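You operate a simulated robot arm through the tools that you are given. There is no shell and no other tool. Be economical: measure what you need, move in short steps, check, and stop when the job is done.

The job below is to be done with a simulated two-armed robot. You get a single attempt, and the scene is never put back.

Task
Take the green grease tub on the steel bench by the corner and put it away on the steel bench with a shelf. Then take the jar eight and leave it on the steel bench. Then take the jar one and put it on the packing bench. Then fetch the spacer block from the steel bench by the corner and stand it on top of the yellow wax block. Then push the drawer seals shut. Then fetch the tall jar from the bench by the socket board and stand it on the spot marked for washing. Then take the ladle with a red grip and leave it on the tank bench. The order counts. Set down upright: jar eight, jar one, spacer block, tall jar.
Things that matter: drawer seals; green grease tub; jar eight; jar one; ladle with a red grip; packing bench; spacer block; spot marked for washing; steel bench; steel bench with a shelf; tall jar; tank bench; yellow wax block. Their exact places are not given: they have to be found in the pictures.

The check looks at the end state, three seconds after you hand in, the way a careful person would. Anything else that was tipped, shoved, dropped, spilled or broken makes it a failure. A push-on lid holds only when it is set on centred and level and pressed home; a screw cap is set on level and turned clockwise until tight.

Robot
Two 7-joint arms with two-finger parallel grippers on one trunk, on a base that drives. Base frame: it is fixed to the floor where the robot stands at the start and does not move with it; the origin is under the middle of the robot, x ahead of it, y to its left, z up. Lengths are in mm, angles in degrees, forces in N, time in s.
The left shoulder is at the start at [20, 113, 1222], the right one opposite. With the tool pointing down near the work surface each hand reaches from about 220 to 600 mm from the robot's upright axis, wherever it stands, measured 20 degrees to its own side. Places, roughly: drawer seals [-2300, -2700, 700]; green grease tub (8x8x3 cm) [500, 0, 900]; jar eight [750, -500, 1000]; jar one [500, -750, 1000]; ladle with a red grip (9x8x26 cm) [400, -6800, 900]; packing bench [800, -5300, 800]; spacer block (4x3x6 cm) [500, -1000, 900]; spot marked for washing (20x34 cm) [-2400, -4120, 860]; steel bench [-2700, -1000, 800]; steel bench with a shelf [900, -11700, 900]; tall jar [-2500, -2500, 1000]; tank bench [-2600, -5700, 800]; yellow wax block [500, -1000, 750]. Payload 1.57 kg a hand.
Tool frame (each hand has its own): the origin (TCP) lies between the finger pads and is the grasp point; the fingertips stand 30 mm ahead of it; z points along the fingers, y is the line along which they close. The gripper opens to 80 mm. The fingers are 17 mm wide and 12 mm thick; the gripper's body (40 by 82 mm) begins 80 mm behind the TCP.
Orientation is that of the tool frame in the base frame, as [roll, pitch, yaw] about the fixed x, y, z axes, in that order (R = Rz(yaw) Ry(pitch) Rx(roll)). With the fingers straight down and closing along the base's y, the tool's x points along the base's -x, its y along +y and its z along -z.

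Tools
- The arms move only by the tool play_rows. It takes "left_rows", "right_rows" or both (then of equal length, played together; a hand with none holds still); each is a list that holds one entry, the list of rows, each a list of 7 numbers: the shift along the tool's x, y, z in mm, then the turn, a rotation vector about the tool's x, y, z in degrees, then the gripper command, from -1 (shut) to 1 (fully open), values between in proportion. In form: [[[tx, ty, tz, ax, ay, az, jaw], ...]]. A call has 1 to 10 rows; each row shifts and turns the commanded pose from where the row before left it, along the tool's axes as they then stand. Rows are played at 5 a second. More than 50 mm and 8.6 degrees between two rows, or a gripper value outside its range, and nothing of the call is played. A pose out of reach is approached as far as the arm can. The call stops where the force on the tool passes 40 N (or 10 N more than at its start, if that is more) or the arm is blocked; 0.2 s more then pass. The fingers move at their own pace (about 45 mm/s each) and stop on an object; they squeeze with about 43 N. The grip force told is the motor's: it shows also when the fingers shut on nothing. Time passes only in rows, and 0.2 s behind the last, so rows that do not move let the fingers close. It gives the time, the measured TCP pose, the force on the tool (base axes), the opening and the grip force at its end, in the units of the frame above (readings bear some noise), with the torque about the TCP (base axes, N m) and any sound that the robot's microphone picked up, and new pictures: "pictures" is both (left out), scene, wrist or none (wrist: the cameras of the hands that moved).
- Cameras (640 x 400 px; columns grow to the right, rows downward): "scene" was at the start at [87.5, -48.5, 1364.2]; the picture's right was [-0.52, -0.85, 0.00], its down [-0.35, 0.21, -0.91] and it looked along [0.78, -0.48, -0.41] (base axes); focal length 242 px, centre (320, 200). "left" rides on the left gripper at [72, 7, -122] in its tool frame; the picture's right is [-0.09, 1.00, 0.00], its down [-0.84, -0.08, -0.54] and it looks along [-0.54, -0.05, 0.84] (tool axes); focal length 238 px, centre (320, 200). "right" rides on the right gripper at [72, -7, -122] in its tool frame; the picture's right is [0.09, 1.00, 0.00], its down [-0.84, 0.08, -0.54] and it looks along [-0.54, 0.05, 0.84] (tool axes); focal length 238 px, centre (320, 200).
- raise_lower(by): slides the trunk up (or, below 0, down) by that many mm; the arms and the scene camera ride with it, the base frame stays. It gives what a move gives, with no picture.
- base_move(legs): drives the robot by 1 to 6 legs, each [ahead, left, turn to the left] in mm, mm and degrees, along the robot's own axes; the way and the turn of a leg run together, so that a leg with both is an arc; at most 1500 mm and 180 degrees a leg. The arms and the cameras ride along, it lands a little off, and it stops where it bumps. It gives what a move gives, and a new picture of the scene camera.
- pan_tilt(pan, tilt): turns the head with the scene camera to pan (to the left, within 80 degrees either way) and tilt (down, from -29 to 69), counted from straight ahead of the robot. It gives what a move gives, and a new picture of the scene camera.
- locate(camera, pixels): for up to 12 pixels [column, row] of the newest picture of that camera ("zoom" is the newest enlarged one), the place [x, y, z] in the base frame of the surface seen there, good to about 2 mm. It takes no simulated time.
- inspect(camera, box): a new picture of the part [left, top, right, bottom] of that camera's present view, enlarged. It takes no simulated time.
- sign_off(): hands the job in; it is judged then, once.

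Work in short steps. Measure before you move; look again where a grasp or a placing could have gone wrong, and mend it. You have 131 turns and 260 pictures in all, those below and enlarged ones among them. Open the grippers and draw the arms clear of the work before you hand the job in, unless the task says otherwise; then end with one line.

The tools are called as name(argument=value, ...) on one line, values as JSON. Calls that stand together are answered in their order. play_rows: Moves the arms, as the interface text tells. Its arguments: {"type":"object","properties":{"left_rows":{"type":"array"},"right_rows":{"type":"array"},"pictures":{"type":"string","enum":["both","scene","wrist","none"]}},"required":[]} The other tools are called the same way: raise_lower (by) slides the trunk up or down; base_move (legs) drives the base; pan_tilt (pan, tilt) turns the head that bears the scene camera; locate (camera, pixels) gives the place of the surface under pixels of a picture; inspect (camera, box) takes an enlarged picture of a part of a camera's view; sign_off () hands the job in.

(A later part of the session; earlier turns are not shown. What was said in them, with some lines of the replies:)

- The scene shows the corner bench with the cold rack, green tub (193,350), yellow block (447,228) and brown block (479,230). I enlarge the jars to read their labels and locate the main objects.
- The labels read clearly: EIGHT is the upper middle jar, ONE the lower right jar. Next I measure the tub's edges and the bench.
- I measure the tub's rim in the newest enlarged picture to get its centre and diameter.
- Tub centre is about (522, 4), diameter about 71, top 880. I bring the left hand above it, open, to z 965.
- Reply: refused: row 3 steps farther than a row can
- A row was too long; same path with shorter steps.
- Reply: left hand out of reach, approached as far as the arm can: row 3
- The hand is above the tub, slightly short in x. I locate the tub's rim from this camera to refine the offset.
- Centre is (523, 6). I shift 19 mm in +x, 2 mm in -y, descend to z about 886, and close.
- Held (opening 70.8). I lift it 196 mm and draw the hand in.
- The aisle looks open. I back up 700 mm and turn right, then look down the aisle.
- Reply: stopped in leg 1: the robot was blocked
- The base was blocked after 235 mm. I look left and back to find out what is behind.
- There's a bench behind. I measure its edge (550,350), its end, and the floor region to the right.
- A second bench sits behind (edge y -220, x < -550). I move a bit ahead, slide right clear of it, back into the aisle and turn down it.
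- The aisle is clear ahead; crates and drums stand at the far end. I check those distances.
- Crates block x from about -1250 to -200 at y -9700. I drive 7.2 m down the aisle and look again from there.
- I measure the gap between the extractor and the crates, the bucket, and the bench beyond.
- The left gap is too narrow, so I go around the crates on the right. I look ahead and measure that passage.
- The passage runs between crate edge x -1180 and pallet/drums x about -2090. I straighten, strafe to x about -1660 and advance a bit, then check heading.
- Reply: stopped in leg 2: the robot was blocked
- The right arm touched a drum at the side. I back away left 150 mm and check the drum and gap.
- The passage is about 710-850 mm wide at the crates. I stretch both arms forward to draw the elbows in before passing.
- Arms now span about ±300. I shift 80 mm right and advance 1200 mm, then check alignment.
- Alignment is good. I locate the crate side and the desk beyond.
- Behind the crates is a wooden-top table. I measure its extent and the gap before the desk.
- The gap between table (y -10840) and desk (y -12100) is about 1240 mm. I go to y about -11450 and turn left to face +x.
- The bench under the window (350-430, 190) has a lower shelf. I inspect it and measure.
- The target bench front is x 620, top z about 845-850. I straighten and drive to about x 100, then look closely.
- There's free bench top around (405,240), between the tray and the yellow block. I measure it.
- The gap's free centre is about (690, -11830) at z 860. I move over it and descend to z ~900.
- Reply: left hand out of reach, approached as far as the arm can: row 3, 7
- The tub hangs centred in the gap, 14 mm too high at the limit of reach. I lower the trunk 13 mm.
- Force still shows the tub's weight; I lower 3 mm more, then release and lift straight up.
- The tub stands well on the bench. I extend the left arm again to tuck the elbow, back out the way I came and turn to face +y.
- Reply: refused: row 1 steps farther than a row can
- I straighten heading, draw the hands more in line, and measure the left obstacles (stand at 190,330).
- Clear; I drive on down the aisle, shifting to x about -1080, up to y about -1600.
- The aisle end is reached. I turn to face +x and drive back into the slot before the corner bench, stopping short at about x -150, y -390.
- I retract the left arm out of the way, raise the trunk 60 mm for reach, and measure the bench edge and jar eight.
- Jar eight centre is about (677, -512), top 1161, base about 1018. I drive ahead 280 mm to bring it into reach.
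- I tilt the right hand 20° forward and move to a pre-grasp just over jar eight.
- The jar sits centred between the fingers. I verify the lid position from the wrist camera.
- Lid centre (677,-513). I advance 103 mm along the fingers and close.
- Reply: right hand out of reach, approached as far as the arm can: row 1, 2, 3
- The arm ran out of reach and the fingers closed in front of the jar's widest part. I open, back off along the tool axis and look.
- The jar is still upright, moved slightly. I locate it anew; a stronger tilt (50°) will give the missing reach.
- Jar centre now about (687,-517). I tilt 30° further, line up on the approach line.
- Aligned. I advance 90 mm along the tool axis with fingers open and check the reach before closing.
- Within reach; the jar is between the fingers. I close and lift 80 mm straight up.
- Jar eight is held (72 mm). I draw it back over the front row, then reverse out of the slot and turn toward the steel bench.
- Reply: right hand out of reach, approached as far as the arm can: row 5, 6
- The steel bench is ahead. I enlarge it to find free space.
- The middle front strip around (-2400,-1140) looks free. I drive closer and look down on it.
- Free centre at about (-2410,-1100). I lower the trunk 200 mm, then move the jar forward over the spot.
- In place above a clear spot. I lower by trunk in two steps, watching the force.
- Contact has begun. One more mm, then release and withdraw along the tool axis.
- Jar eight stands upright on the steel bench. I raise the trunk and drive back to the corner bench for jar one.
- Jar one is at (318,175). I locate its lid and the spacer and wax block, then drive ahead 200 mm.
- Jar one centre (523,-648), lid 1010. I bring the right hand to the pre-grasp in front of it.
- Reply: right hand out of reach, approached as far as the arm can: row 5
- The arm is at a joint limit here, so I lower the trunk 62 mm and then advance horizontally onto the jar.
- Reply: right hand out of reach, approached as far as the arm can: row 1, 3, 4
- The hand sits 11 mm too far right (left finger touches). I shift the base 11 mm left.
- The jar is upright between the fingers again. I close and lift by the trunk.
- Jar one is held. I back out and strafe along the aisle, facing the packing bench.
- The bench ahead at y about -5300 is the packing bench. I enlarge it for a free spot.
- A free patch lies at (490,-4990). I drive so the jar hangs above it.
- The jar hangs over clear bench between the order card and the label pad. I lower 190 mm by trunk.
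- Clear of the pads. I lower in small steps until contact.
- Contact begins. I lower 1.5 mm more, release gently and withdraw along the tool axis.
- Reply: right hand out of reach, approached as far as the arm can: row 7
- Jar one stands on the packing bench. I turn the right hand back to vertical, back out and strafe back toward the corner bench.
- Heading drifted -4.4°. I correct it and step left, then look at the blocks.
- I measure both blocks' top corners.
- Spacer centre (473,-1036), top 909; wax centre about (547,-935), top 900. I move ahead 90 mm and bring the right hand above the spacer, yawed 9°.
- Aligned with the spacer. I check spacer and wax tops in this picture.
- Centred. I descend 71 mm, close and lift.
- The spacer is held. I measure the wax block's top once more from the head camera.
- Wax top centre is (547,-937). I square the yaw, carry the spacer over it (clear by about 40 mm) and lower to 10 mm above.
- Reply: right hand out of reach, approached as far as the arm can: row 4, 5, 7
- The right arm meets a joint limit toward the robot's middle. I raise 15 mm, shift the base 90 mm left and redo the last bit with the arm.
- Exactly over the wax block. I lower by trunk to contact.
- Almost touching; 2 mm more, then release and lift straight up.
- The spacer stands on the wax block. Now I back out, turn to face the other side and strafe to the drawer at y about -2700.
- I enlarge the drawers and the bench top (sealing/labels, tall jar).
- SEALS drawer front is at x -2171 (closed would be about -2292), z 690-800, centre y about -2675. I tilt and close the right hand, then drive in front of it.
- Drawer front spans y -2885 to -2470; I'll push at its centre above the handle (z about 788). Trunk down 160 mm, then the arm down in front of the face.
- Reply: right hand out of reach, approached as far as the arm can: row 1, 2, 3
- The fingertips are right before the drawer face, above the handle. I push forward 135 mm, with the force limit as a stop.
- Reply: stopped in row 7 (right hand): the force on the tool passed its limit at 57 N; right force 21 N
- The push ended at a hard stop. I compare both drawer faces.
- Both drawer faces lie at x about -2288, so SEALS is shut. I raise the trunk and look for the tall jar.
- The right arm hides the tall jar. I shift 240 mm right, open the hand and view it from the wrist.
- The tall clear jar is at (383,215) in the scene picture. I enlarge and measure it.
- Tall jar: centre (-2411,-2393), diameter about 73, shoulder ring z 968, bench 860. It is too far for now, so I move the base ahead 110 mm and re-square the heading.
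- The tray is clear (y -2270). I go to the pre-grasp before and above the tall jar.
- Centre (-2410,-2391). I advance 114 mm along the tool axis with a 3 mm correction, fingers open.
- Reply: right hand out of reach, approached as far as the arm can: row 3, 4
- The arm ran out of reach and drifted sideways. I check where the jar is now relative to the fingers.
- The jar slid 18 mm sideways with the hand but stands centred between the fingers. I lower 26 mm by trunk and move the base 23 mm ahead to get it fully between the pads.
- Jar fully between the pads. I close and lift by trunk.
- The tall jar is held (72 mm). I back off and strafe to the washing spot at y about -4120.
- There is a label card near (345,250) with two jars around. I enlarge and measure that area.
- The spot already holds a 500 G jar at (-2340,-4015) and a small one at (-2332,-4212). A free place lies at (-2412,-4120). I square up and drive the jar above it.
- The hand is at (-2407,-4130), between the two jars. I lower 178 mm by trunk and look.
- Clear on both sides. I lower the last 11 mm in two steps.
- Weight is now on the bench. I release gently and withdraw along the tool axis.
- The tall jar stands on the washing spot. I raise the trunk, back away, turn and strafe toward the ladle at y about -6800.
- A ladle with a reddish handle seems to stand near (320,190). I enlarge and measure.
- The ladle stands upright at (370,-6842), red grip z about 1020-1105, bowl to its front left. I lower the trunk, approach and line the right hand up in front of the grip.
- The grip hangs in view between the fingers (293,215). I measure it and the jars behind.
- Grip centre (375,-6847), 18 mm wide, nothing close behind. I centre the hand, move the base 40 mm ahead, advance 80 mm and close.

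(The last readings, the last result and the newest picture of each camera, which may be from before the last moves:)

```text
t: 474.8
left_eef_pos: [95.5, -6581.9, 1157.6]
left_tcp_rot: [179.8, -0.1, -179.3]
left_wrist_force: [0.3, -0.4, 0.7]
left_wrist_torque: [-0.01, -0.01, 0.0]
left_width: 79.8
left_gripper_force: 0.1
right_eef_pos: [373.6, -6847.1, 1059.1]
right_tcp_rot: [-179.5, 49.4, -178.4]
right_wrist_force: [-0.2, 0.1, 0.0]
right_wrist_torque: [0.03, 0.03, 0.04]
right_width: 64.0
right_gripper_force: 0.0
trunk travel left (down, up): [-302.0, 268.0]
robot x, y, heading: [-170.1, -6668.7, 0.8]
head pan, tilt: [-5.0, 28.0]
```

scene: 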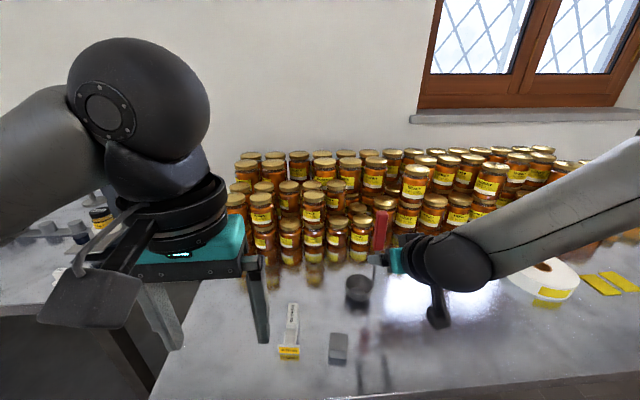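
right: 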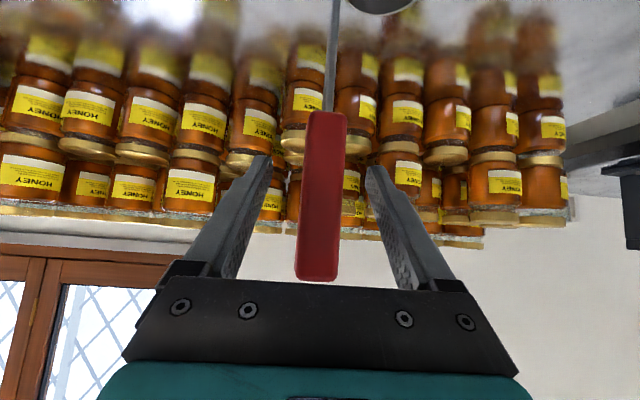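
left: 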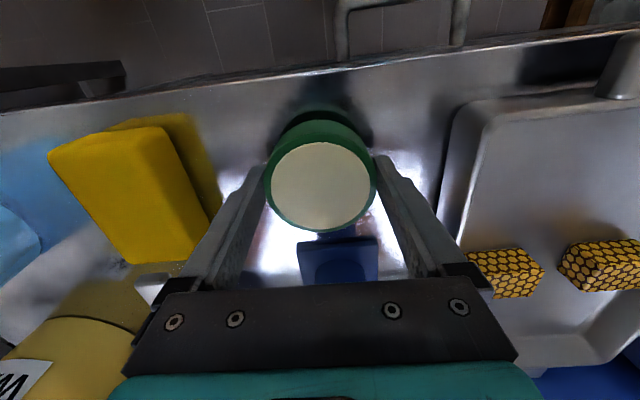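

The grip is exactly between the pads. I close, lift 130 mm by trunk, back away, turn around and move toward the tank bench.

play_rows(right_rows=[[[0, 0, 0, 0, 0, 0, -1], [0, 0, 0, 0, 0, 0, -1], [0, 0, 0, 0, 0, 0, -1], [0, 0, 0, 0, 0, 0, -1], [0, 0, 0, 0, 0, 0, -1]]], pictures="none")

raise_lower(by=140)

play_rows(right_rows=[[[0, 0, 0, 0, 0, 0, -1]]], pictures="both")

```text
t: 476.0
left_eef_pos: [96.9, -6582.0, 1156.3]
left_tcp_rot: [179.8, -0.2, -179.3]
left_wrist_force: [0.6, 0.1, -0.4]
left_wrist_torque: [0.02, 0.0, -0.01]
left_width: 79.8
left_gripper_force: 0.1
right_eef_pos: [375.1, -6846.7, 1058.3]
right_tcp_rot: [-179.5, 49.5, -178.5]
right_wrist_force: [-0.5, 0.3, 0.1]
right_wrist_torque: [0.21, 0.05, 0.02]
right_width: 23.5
right_gripper_force: 35.4
trunk travel left (down, up): [-302.0, 268.0]
robot x, y, heading: [-169.1, -6668.7, 1.0]
head pan, tilt: [-5.0, 28.0]
```

```text
t: 477.7
left_eef_pos: [96.9, -6581.9, 1296.5]
left_tcp_rot: [179.8, -0.1, -179.4]
left_wrist_force: [0.2, -0.7, 0.3]
left_wrist_torque: [0.04, -0.01, 0.0]
left_width: 80.0
left_gripper_force: 0.0
right_eef_pos: [373.8, -6847.3, 1199.3]
right_tcp_rot: [-179.5, 49.4, -178.4]
right_wrist_force: [0.1, 0.3, -1.1]
right_wrist_torque: [-0.05, -0.01, -0.03]
right_width: 23.5
right_gripper_force: 36.0
trunk travel left (down, up): [-442.0, 128.0]
robot x, y, heading: [-170.0, -6668.3, 0.9]
head pan, tilt: [-5.0, 28.0]
```

```text
t: 478.1
left_eef_pos: [97.8, -6582.8, 1295.9]
left_tcp_rot: [179.7, -0.1, -179.3]
left_wrist_force: [-0.2, 0.0, 0.3]
left_wrist_torque: [-0.03, 0.0, 0.02]
left_width: 79.9
left_gripper_force: 0.0
right_eef_pos: [374.7, -6846.6, 1198.7]
right_tcp_rot: [-179.5, 49.5, -178.4]
right_wrist_force: [0.3, -1.0, -0.5]
right_wrist_torque: [0.01, -0.01, 0.02]
right_width: 23.6
right_gripper_force: 35.8
trunk travel left (down, up): [-442.0, 128.0]
robot x, y, heading: [-168.7, -6673.0, 1.1]
head pan, tilt: [-5.0, 28.0]
```

scene: 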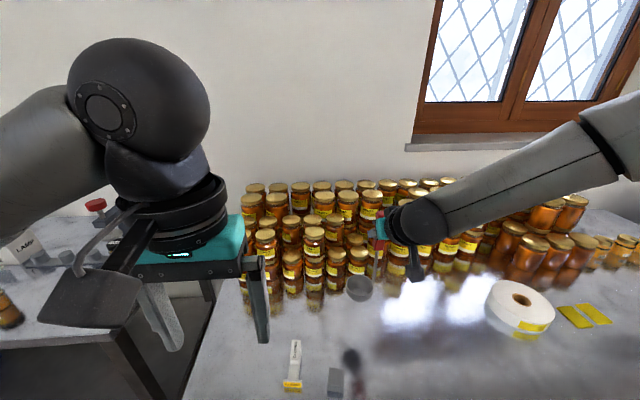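
right: 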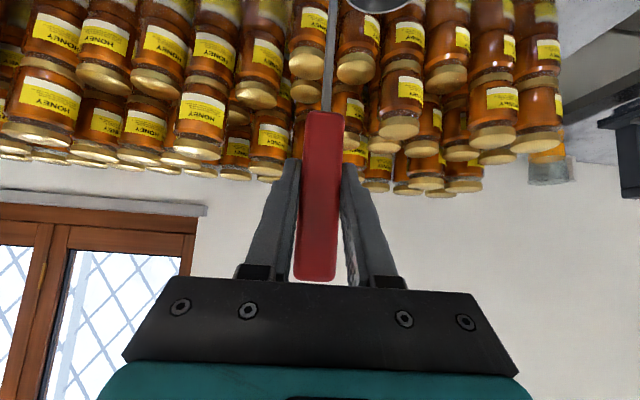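

The ladle is held and lifted. I back away, turn and strafe to the tank bench.

base_move(legs=[[-730, 0, 0], [0, 0, 179], [0, -780, 0]])

pan_tilt(pan=-5, tilt=25)

inspect(camera="scene", box=[220, 110, 480, 270])

```text
t: 493.1
left_eef_pos: [-1151.1, -5986.4, 1297.1]
left_tcp_rot: [179.8, 0.0, 0.0]
left_wrist_force: [0.3, 0.1, 0.6]
left_wrist_torque: [-0.01, -0.02, -0.02]
left_width: 79.7
left_gripper_force: 0.1
right_eef_pos: [-1426.9, -5717.0, 1198.2]
right_tcp_rot: [-179.5, 49.4, 0.9]
right_wrist_force: [0.1, 0.1, -1.1]
right_wrist_torque: [0.03, 0.0, 0.02]
right_width: 23.0
right_gripper_force: 36.1
trunk travel left (down, up): [-442.0, 128.0]
robot x, y, heading: [-884.5, -5902.5, -179.9]
head pan, tilt: [-5.0, 28.0]
```

scene: 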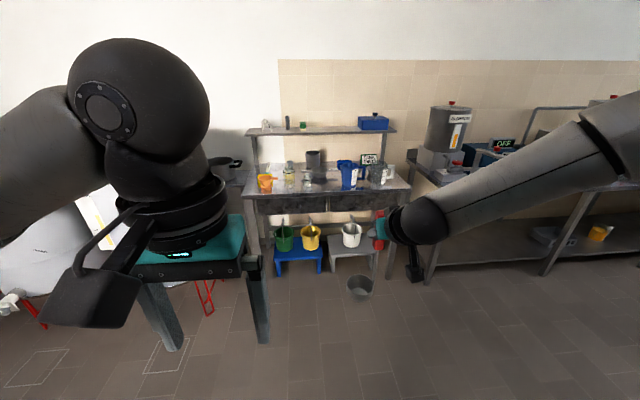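

```text
t: 493.7
left_eef_pos: [-1151.6, -5987.0, 1296.5]
left_tcp_rot: [179.8, -0.1, -0.1]
left_wrist_force: [-0.1, -0.3, -0.4]
left_wrist_torque: [-0.02, 0.0, 0.01]
left_width: 80.0
left_gripper_force: 0.1
right_eef_pos: [-1425.9, -5717.6, 1197.6]
right_tcp_rot: [-179.4, 49.3, 0.7]
right_wrist_force: [-0.5, -0.5, 0.3]
right_wrist_torque: [0.04, 0.0, 0.01]
right_width: 23.5
right_gripper_force: 35.7
trunk travel left (down, up): [-442.0, 128.0]
robot x, y, heading: [-881.8, -5901.5, -179.7]
head pan, tilt: [-5.0, 25.0]
```

scene: 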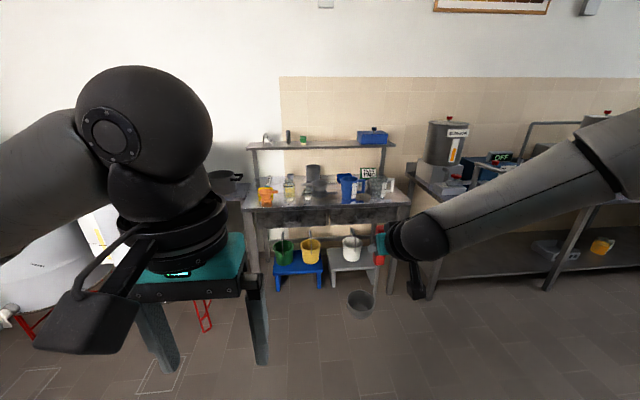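

```text
2.46 times, centred on (350, 190) of scene
```

zoom: 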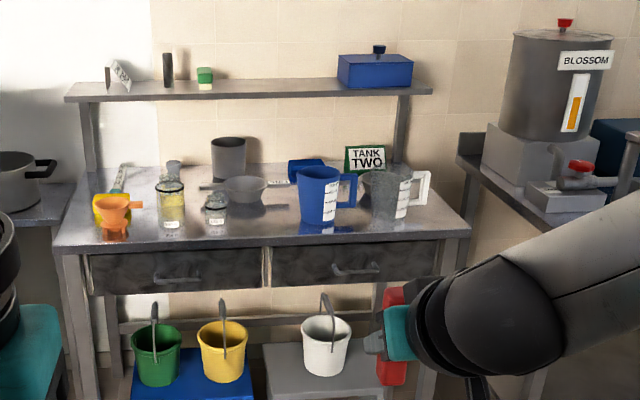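

The bench with the "TANK TWO" sign is the tank bench. I measure its free front strip.

locate(camera="zoom", pixels=[[250, 230], [260, 215], [280, 235], [215, 225], [300, 220], [440, 215], [445, 200], [420, 225], [245, 195], [250, 245], [410, 90], [455, 228]])

```text
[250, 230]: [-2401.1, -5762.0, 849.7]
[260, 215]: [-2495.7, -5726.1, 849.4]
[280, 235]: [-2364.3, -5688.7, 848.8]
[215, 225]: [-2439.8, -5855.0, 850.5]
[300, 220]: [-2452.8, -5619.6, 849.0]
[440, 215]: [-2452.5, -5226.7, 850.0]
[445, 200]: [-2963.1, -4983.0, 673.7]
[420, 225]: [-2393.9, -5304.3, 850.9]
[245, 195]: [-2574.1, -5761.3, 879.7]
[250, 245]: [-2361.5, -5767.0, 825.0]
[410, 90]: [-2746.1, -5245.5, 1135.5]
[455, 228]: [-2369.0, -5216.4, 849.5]
```

A free gap lies between the glass jar and the blue jug, about y -5640 to -5830. I check how far the stools below stick out.

locate(camera="scene", pixels=[[300, 283], [275, 275], [320, 280], [352, 272], [335, 285], [370, 285], [310, 262], [295, 270]])

base_move(legs=[[0, -17, 0], [800, 0, 0]])

```text
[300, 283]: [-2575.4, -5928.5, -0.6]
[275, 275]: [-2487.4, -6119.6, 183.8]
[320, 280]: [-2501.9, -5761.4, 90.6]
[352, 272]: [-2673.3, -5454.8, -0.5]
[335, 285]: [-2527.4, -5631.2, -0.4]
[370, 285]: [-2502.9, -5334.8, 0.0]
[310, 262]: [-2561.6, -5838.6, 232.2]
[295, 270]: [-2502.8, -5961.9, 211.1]
```

```text
t: 498.4
left_eef_pos: [-1945.8, -5976.6, 1296.9]
left_tcp_rot: [179.8, 0.0, 0.3]
left_wrist_force: [-0.3, 0.4, -0.2]
left_wrist_torque: [-0.01, -0.03, 0.04]
left_width: 80.1
left_gripper_force: 0.0
right_eef_pos: [-2220.6, -5709.0, 1198.4]
right_tcp_rot: [-179.5, 49.4, 1.2]
right_wrist_force: [0.6, 0.0, -0.2]
right_wrist_torque: [0.03, 0.03, -0.01]
right_width: 23.5
right_gripper_force: 35.6
trunk travel left (down, up): [-442.0, 128.0]
robot x, y, heading: [-1680.7, -5892.6, -179.4]
head pan, tilt: [-5.0, 25.0]
```

scene: 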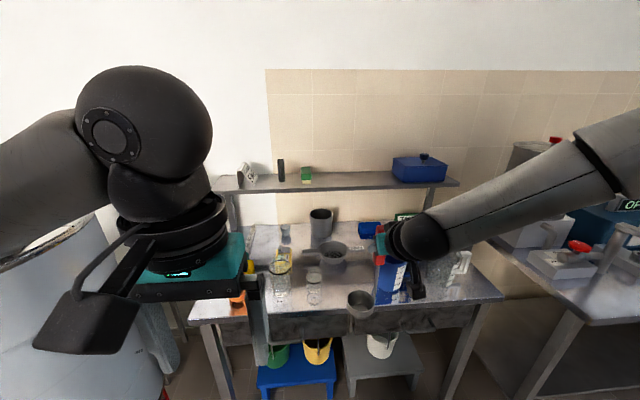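

Stools are set back. From here I measure the gap between the small jar (313,290) and the blue jug (385,280).

inspect(camera="scene", box=[250, 200, 430, 340])

locate(camera="scene", pixels=[[320, 300], [316, 280], [321, 278], [340, 290], [355, 275], [372, 270], [378, 300], [374, 285], [330, 263], [345, 255], [330, 310], [350, 300]])

```text
2.86 times, centred on (340, 270) of scene
```

zoom: 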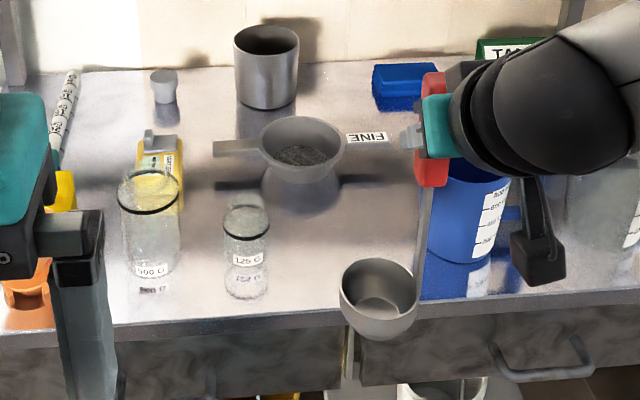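

```text
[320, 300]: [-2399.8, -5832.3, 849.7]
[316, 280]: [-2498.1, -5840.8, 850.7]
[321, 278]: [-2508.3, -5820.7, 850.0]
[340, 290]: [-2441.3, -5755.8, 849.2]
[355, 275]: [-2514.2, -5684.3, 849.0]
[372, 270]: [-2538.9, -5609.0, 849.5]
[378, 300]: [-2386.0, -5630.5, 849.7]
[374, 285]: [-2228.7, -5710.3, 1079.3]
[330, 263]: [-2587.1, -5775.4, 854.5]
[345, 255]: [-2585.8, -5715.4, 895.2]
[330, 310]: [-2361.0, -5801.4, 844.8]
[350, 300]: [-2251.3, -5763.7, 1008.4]
```

I place it with the handle at about (-2455,-5690), clear of strainer, jar and jug. I drive there and lower 130 mm.

base_move(legs=[[0, -21, 0], [232, 0, 0]])

raise_lower(by=-125)

pan_tilt(pan=-8, tilt=38)

inspect(camera="scene", box=[260, 130, 460, 300])

```text
t: 500.5
left_eef_pos: [-2170.5, -5958.9, 1297.2]
left_tcp_rot: [179.8, 0.0, 0.4]
left_wrist_force: [-0.1, 0.2, 0.5]
left_wrist_torque: [0.01, 0.01, -0.01]
left_width: 80.1
left_gripper_force: 0.1
right_eef_pos: [-2448.6, -5692.4, 1196.7]
right_tcp_rot: [-179.4, 49.3, 1.3]
right_wrist_force: [0.1, -0.4, -1.0]
right_wrist_torque: [0.05, 0.0, 0.01]
right_width: 23.4
right_gripper_force: 36.0
trunk travel left (down, up): [-442.0, 128.0]
robot x, y, heading: [-1905.4, -5870.3, -179.2]
head pan, tilt: [-5.0, 25.0]
```

scene: 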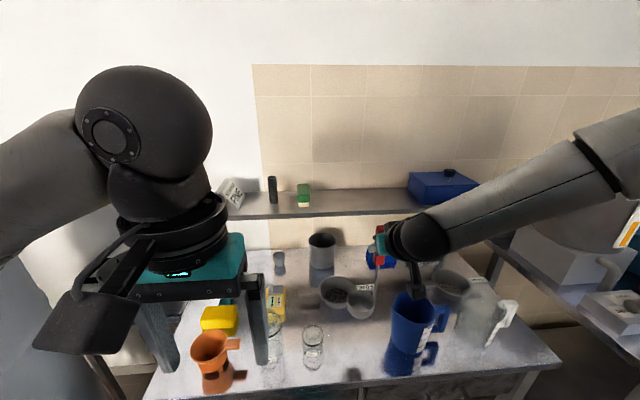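

```text
t: 502.0
left_eef_pos: [-2171.3, -5958.3, 1172.5]
left_tcp_rot: [179.7, 0.0, 0.4]
left_wrist_force: [0.2, 0.3, -0.1]
left_wrist_torque: [0.01, 0.0, 0.01]
left_width: 79.9
left_gripper_force: 0.1
right_eef_pos: [-2446.8, -5691.6, 1073.9]
right_tcp_rot: [-179.6, 49.4, 1.4]
right_wrist_force: [0.1, -0.4, -1.2]
right_wrist_torque: [0.03, -0.01, 0.03]
right_width: 23.5
right_gripper_force: 36.0
trunk travel left (down, up): [-317.0, 253.0]
robot x, y, heading: [-1907.0, -5872.0, -179.3]
head pan, tilt: [-5.0, 25.0]
```

```text
t: 502.8
left_eef_pos: [-2171.2, -5959.3, 1171.8]
left_tcp_rot: [179.8, -0.2, 0.4]
left_wrist_force: [0.4, -1.0, 0.6]
left_wrist_torque: [0.0, 0.0, -0.02]
left_width: 79.9
left_gripper_force: 0.2
right_eef_pos: [-2447.1, -5691.7, 1073.6]
right_tcp_rot: [-179.5, 49.4, 1.5]
right_wrist_force: [-0.2, 0.4, -0.1]
right_wrist_torque: [0.05, 0.01, 0.01]
right_width: 23.2
right_gripper_force: 35.6
trunk travel left (down, up): [-317.0, 253.0]
robot x, y, heading: [-1906.6, -5870.6, -179.1]
head pan, tilt: [-8.0, 38.0]
```

scene: 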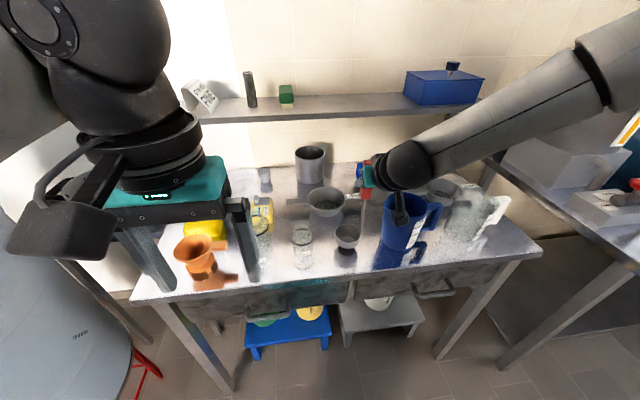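

```text
2.35 times, centred on (360, 215) of scene
```

zoom: 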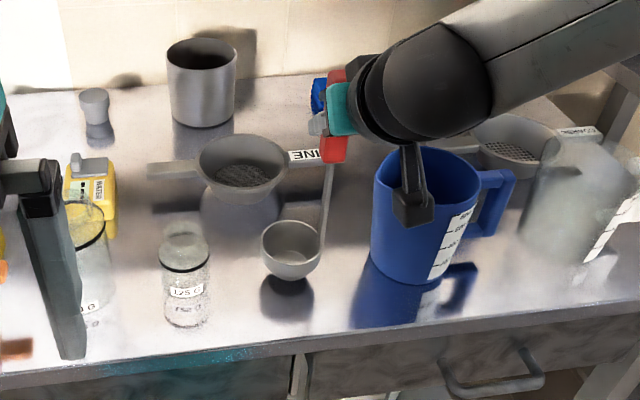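

The bowl comes down on a clear patch. I verify the jug's distance to the hand while lowering the last bit.

locate(camera="zoom", pixels=[[376, 220], [385, 165], [412, 205], [330, 140], [290, 280], [265, 240]])

raise_lower(by=-12)

raise_lower(by=-3)

inspect(camera="scene", box=[300, 150, 440, 280])

```text
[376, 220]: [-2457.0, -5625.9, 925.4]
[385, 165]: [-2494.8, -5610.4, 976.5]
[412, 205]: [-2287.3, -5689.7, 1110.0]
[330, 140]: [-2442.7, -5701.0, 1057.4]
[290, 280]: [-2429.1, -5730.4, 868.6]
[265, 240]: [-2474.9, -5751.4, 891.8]
```

```text
t: 503.4
left_eef_pos: [-2171.7, -5958.4, 1160.0]
left_tcp_rot: [179.9, 0.0, 0.5]
left_wrist_force: [0.2, 0.1, 0.0]
left_wrist_torque: [0.02, 0.0, 0.01]
left_width: 79.9
left_gripper_force: 0.0
right_eef_pos: [-2448.0, -5692.1, 1061.2]
right_tcp_rot: [-179.5, 49.3, 1.4]
right_wrist_force: [-0.6, -0.2, -1.1]
right_wrist_torque: [0.03, -0.02, -0.01]
right_width: 23.3
right_gripper_force: 35.6
trunk travel left (down, up): [-305.0, 265.0]
robot x, y, heading: [-1906.6, -5876.4, -179.2]
head pan, tilt: [-8.0, 38.0]
```

```text
t: 503.9
left_eef_pos: [-2170.0, -5958.2, 1156.8]
left_tcp_rot: [179.8, -0.1, 0.5]
left_wrist_force: [-0.9, -0.7, 0.8]
left_wrist_torque: [0.0, 0.01, 0.01]
left_width: 80.1
left_gripper_force: 0.0
right_eef_pos: [-2447.2, -5691.6, 1059.2]
right_tcp_rot: [-179.5, 49.5, 1.3]
right_wrist_force: [-0.6, 0.4, 2.0]
right_wrist_torque: [-0.08, -0.1, 0.01]
right_width: 23.2
right_gripper_force: 35.6
trunk travel left (down, up): [-302.0, 268.0]
robot x, y, heading: [-1903.8, -5870.2, -179.2]
head pan, tilt: [-8.0, 38.0]
```

```text
3.08 times, centred on (370, 215) of scene
```

zoom: 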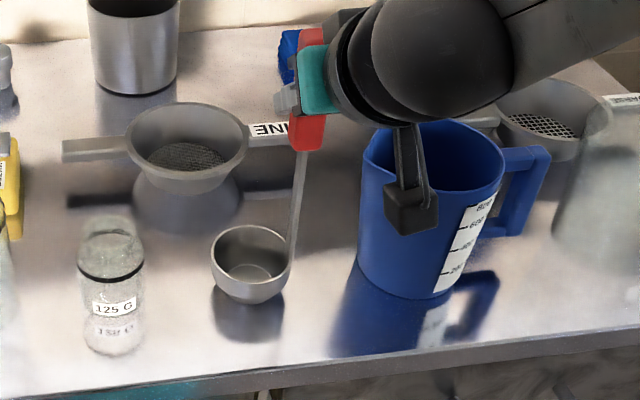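

The ladle rests on its bowl (+2 N). I open and withdraw back along the tool axis.

play_rows(right_rows=[[[0, 0, 0, 0, 0, 0, -0.2], [0, 0, 0, 0, 0, 0, 0.2], [0, 0, 0, 0, 0, 0, 0.4], [0, 0, 0, 0, 0, 0, 0.4], [0, 0, -25, 0, 0, 0, 0.4], [0, 0, -45, 0, 0, 0, 0.4], [0, 0, -45, 0, 0, 0, 0.4], [0, 0, 0, 0, 0, 0, 0.4]]])

```text
t: 505.7
left_eef_pos: [-2171.9, -5957.9, 1156.3]
left_tcp_rot: [179.8, -0.1, 0.3]
left_wrist_force: [0.2, 0.3, -0.4]
left_wrist_torque: [0.0, -0.02, 0.02]
left_width: 80.2
left_gripper_force: 0.0
right_eef_pos: [-2361.8, -5690.3, 1133.1]
right_tcp_rot: [-179.5, 49.4, 1.3]
right_wrist_force: [0.0, 0.7, -0.8]
right_wrist_torque: [-0.01, 0.01, 0.01]
right_width: 56.1
right_gripper_force: 0.1
trunk travel left (down, up): [-302.0, 268.0]
robot x, y, heading: [-1904.5, -5875.0, -179.5]
head pan, tilt: [-8.0, 38.0]
```

scene: 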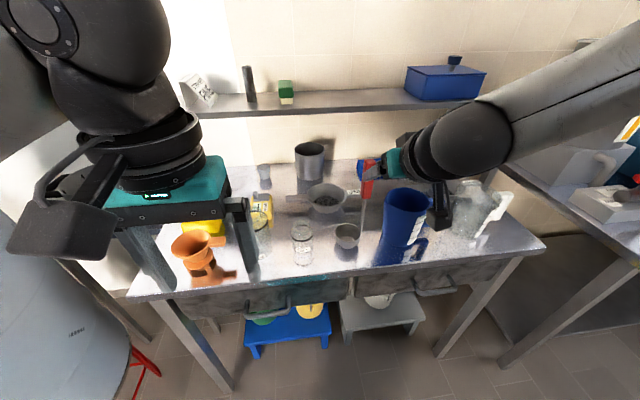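
right: 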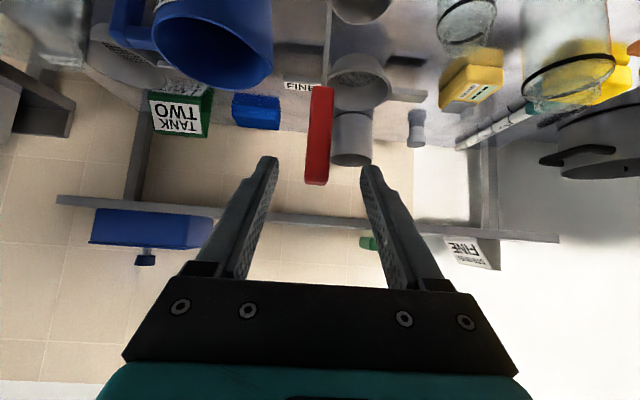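

The ladle stands. I back the robot away to clear and take a final look.

base_move(legs=[[-450, 0, 0]])

inspect(camera="scene", box=[240, 100, 460, 260])

```text
t: 508.4
left_eef_pos: [-1711.7, -5952.7, 1157.2]
left_tcp_rot: [179.8, -0.1, 0.0]
left_wrist_force: [-0.4, -0.1, 0.7]
left_wrist_torque: [-0.03, 0.01, -0.03]
left_width: 80.0
left_gripper_force: 0.1
right_eef_pos: [-1901.1, -5681.7, 1133.5]
right_tcp_rot: [-179.5, 49.5, 0.9]
right_wrist_force: [-0.5, 0.6, 0.1]
right_wrist_torque: [0.02, 0.01, 0.01]
right_width: 55.8
right_gripper_force: 0.0
trunk travel left (down, up): [-302.0, 268.0]
robot x, y, heading: [-1443.3, -5868.2, -179.9]
head pan, tilt: [-8.0, 38.0]
```

scene: 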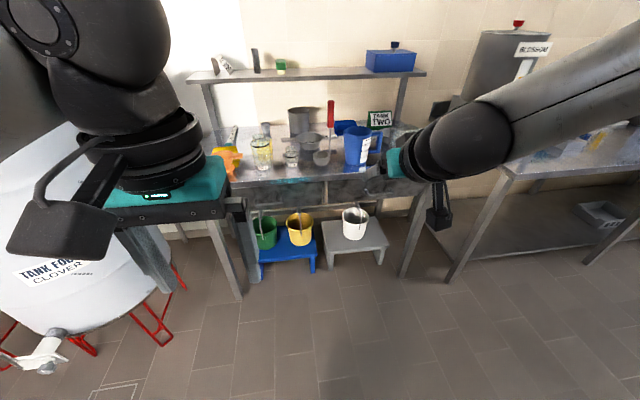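

```text
2.50 times, centred on (350, 180) of scene
```

zoom: 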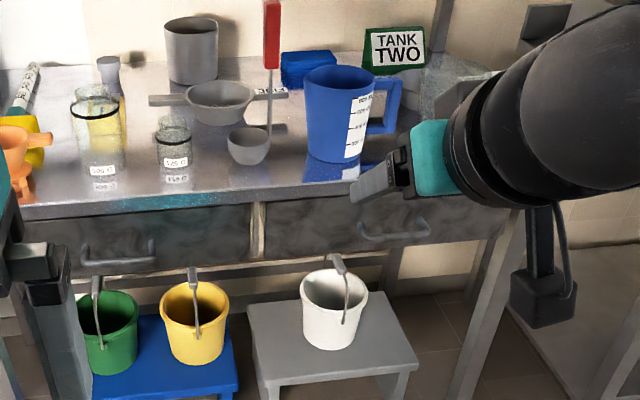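

The ladle stands on the tank bench, and the arms are clear with both grippers open. I hand in the job.

sign_off()

```text
The job is handed in.
```

I did all seven steps in the order given and handed the job in, with both arms drawn clear and the grippers open. I checked each item when I left it but did not go back for a last look at the earlier ones. On the way, the robot bumped a bench behind it and brushed a tank, and both looked undisturbed. The tall jar also slid about 18 mm on its bench while I was gripping it.
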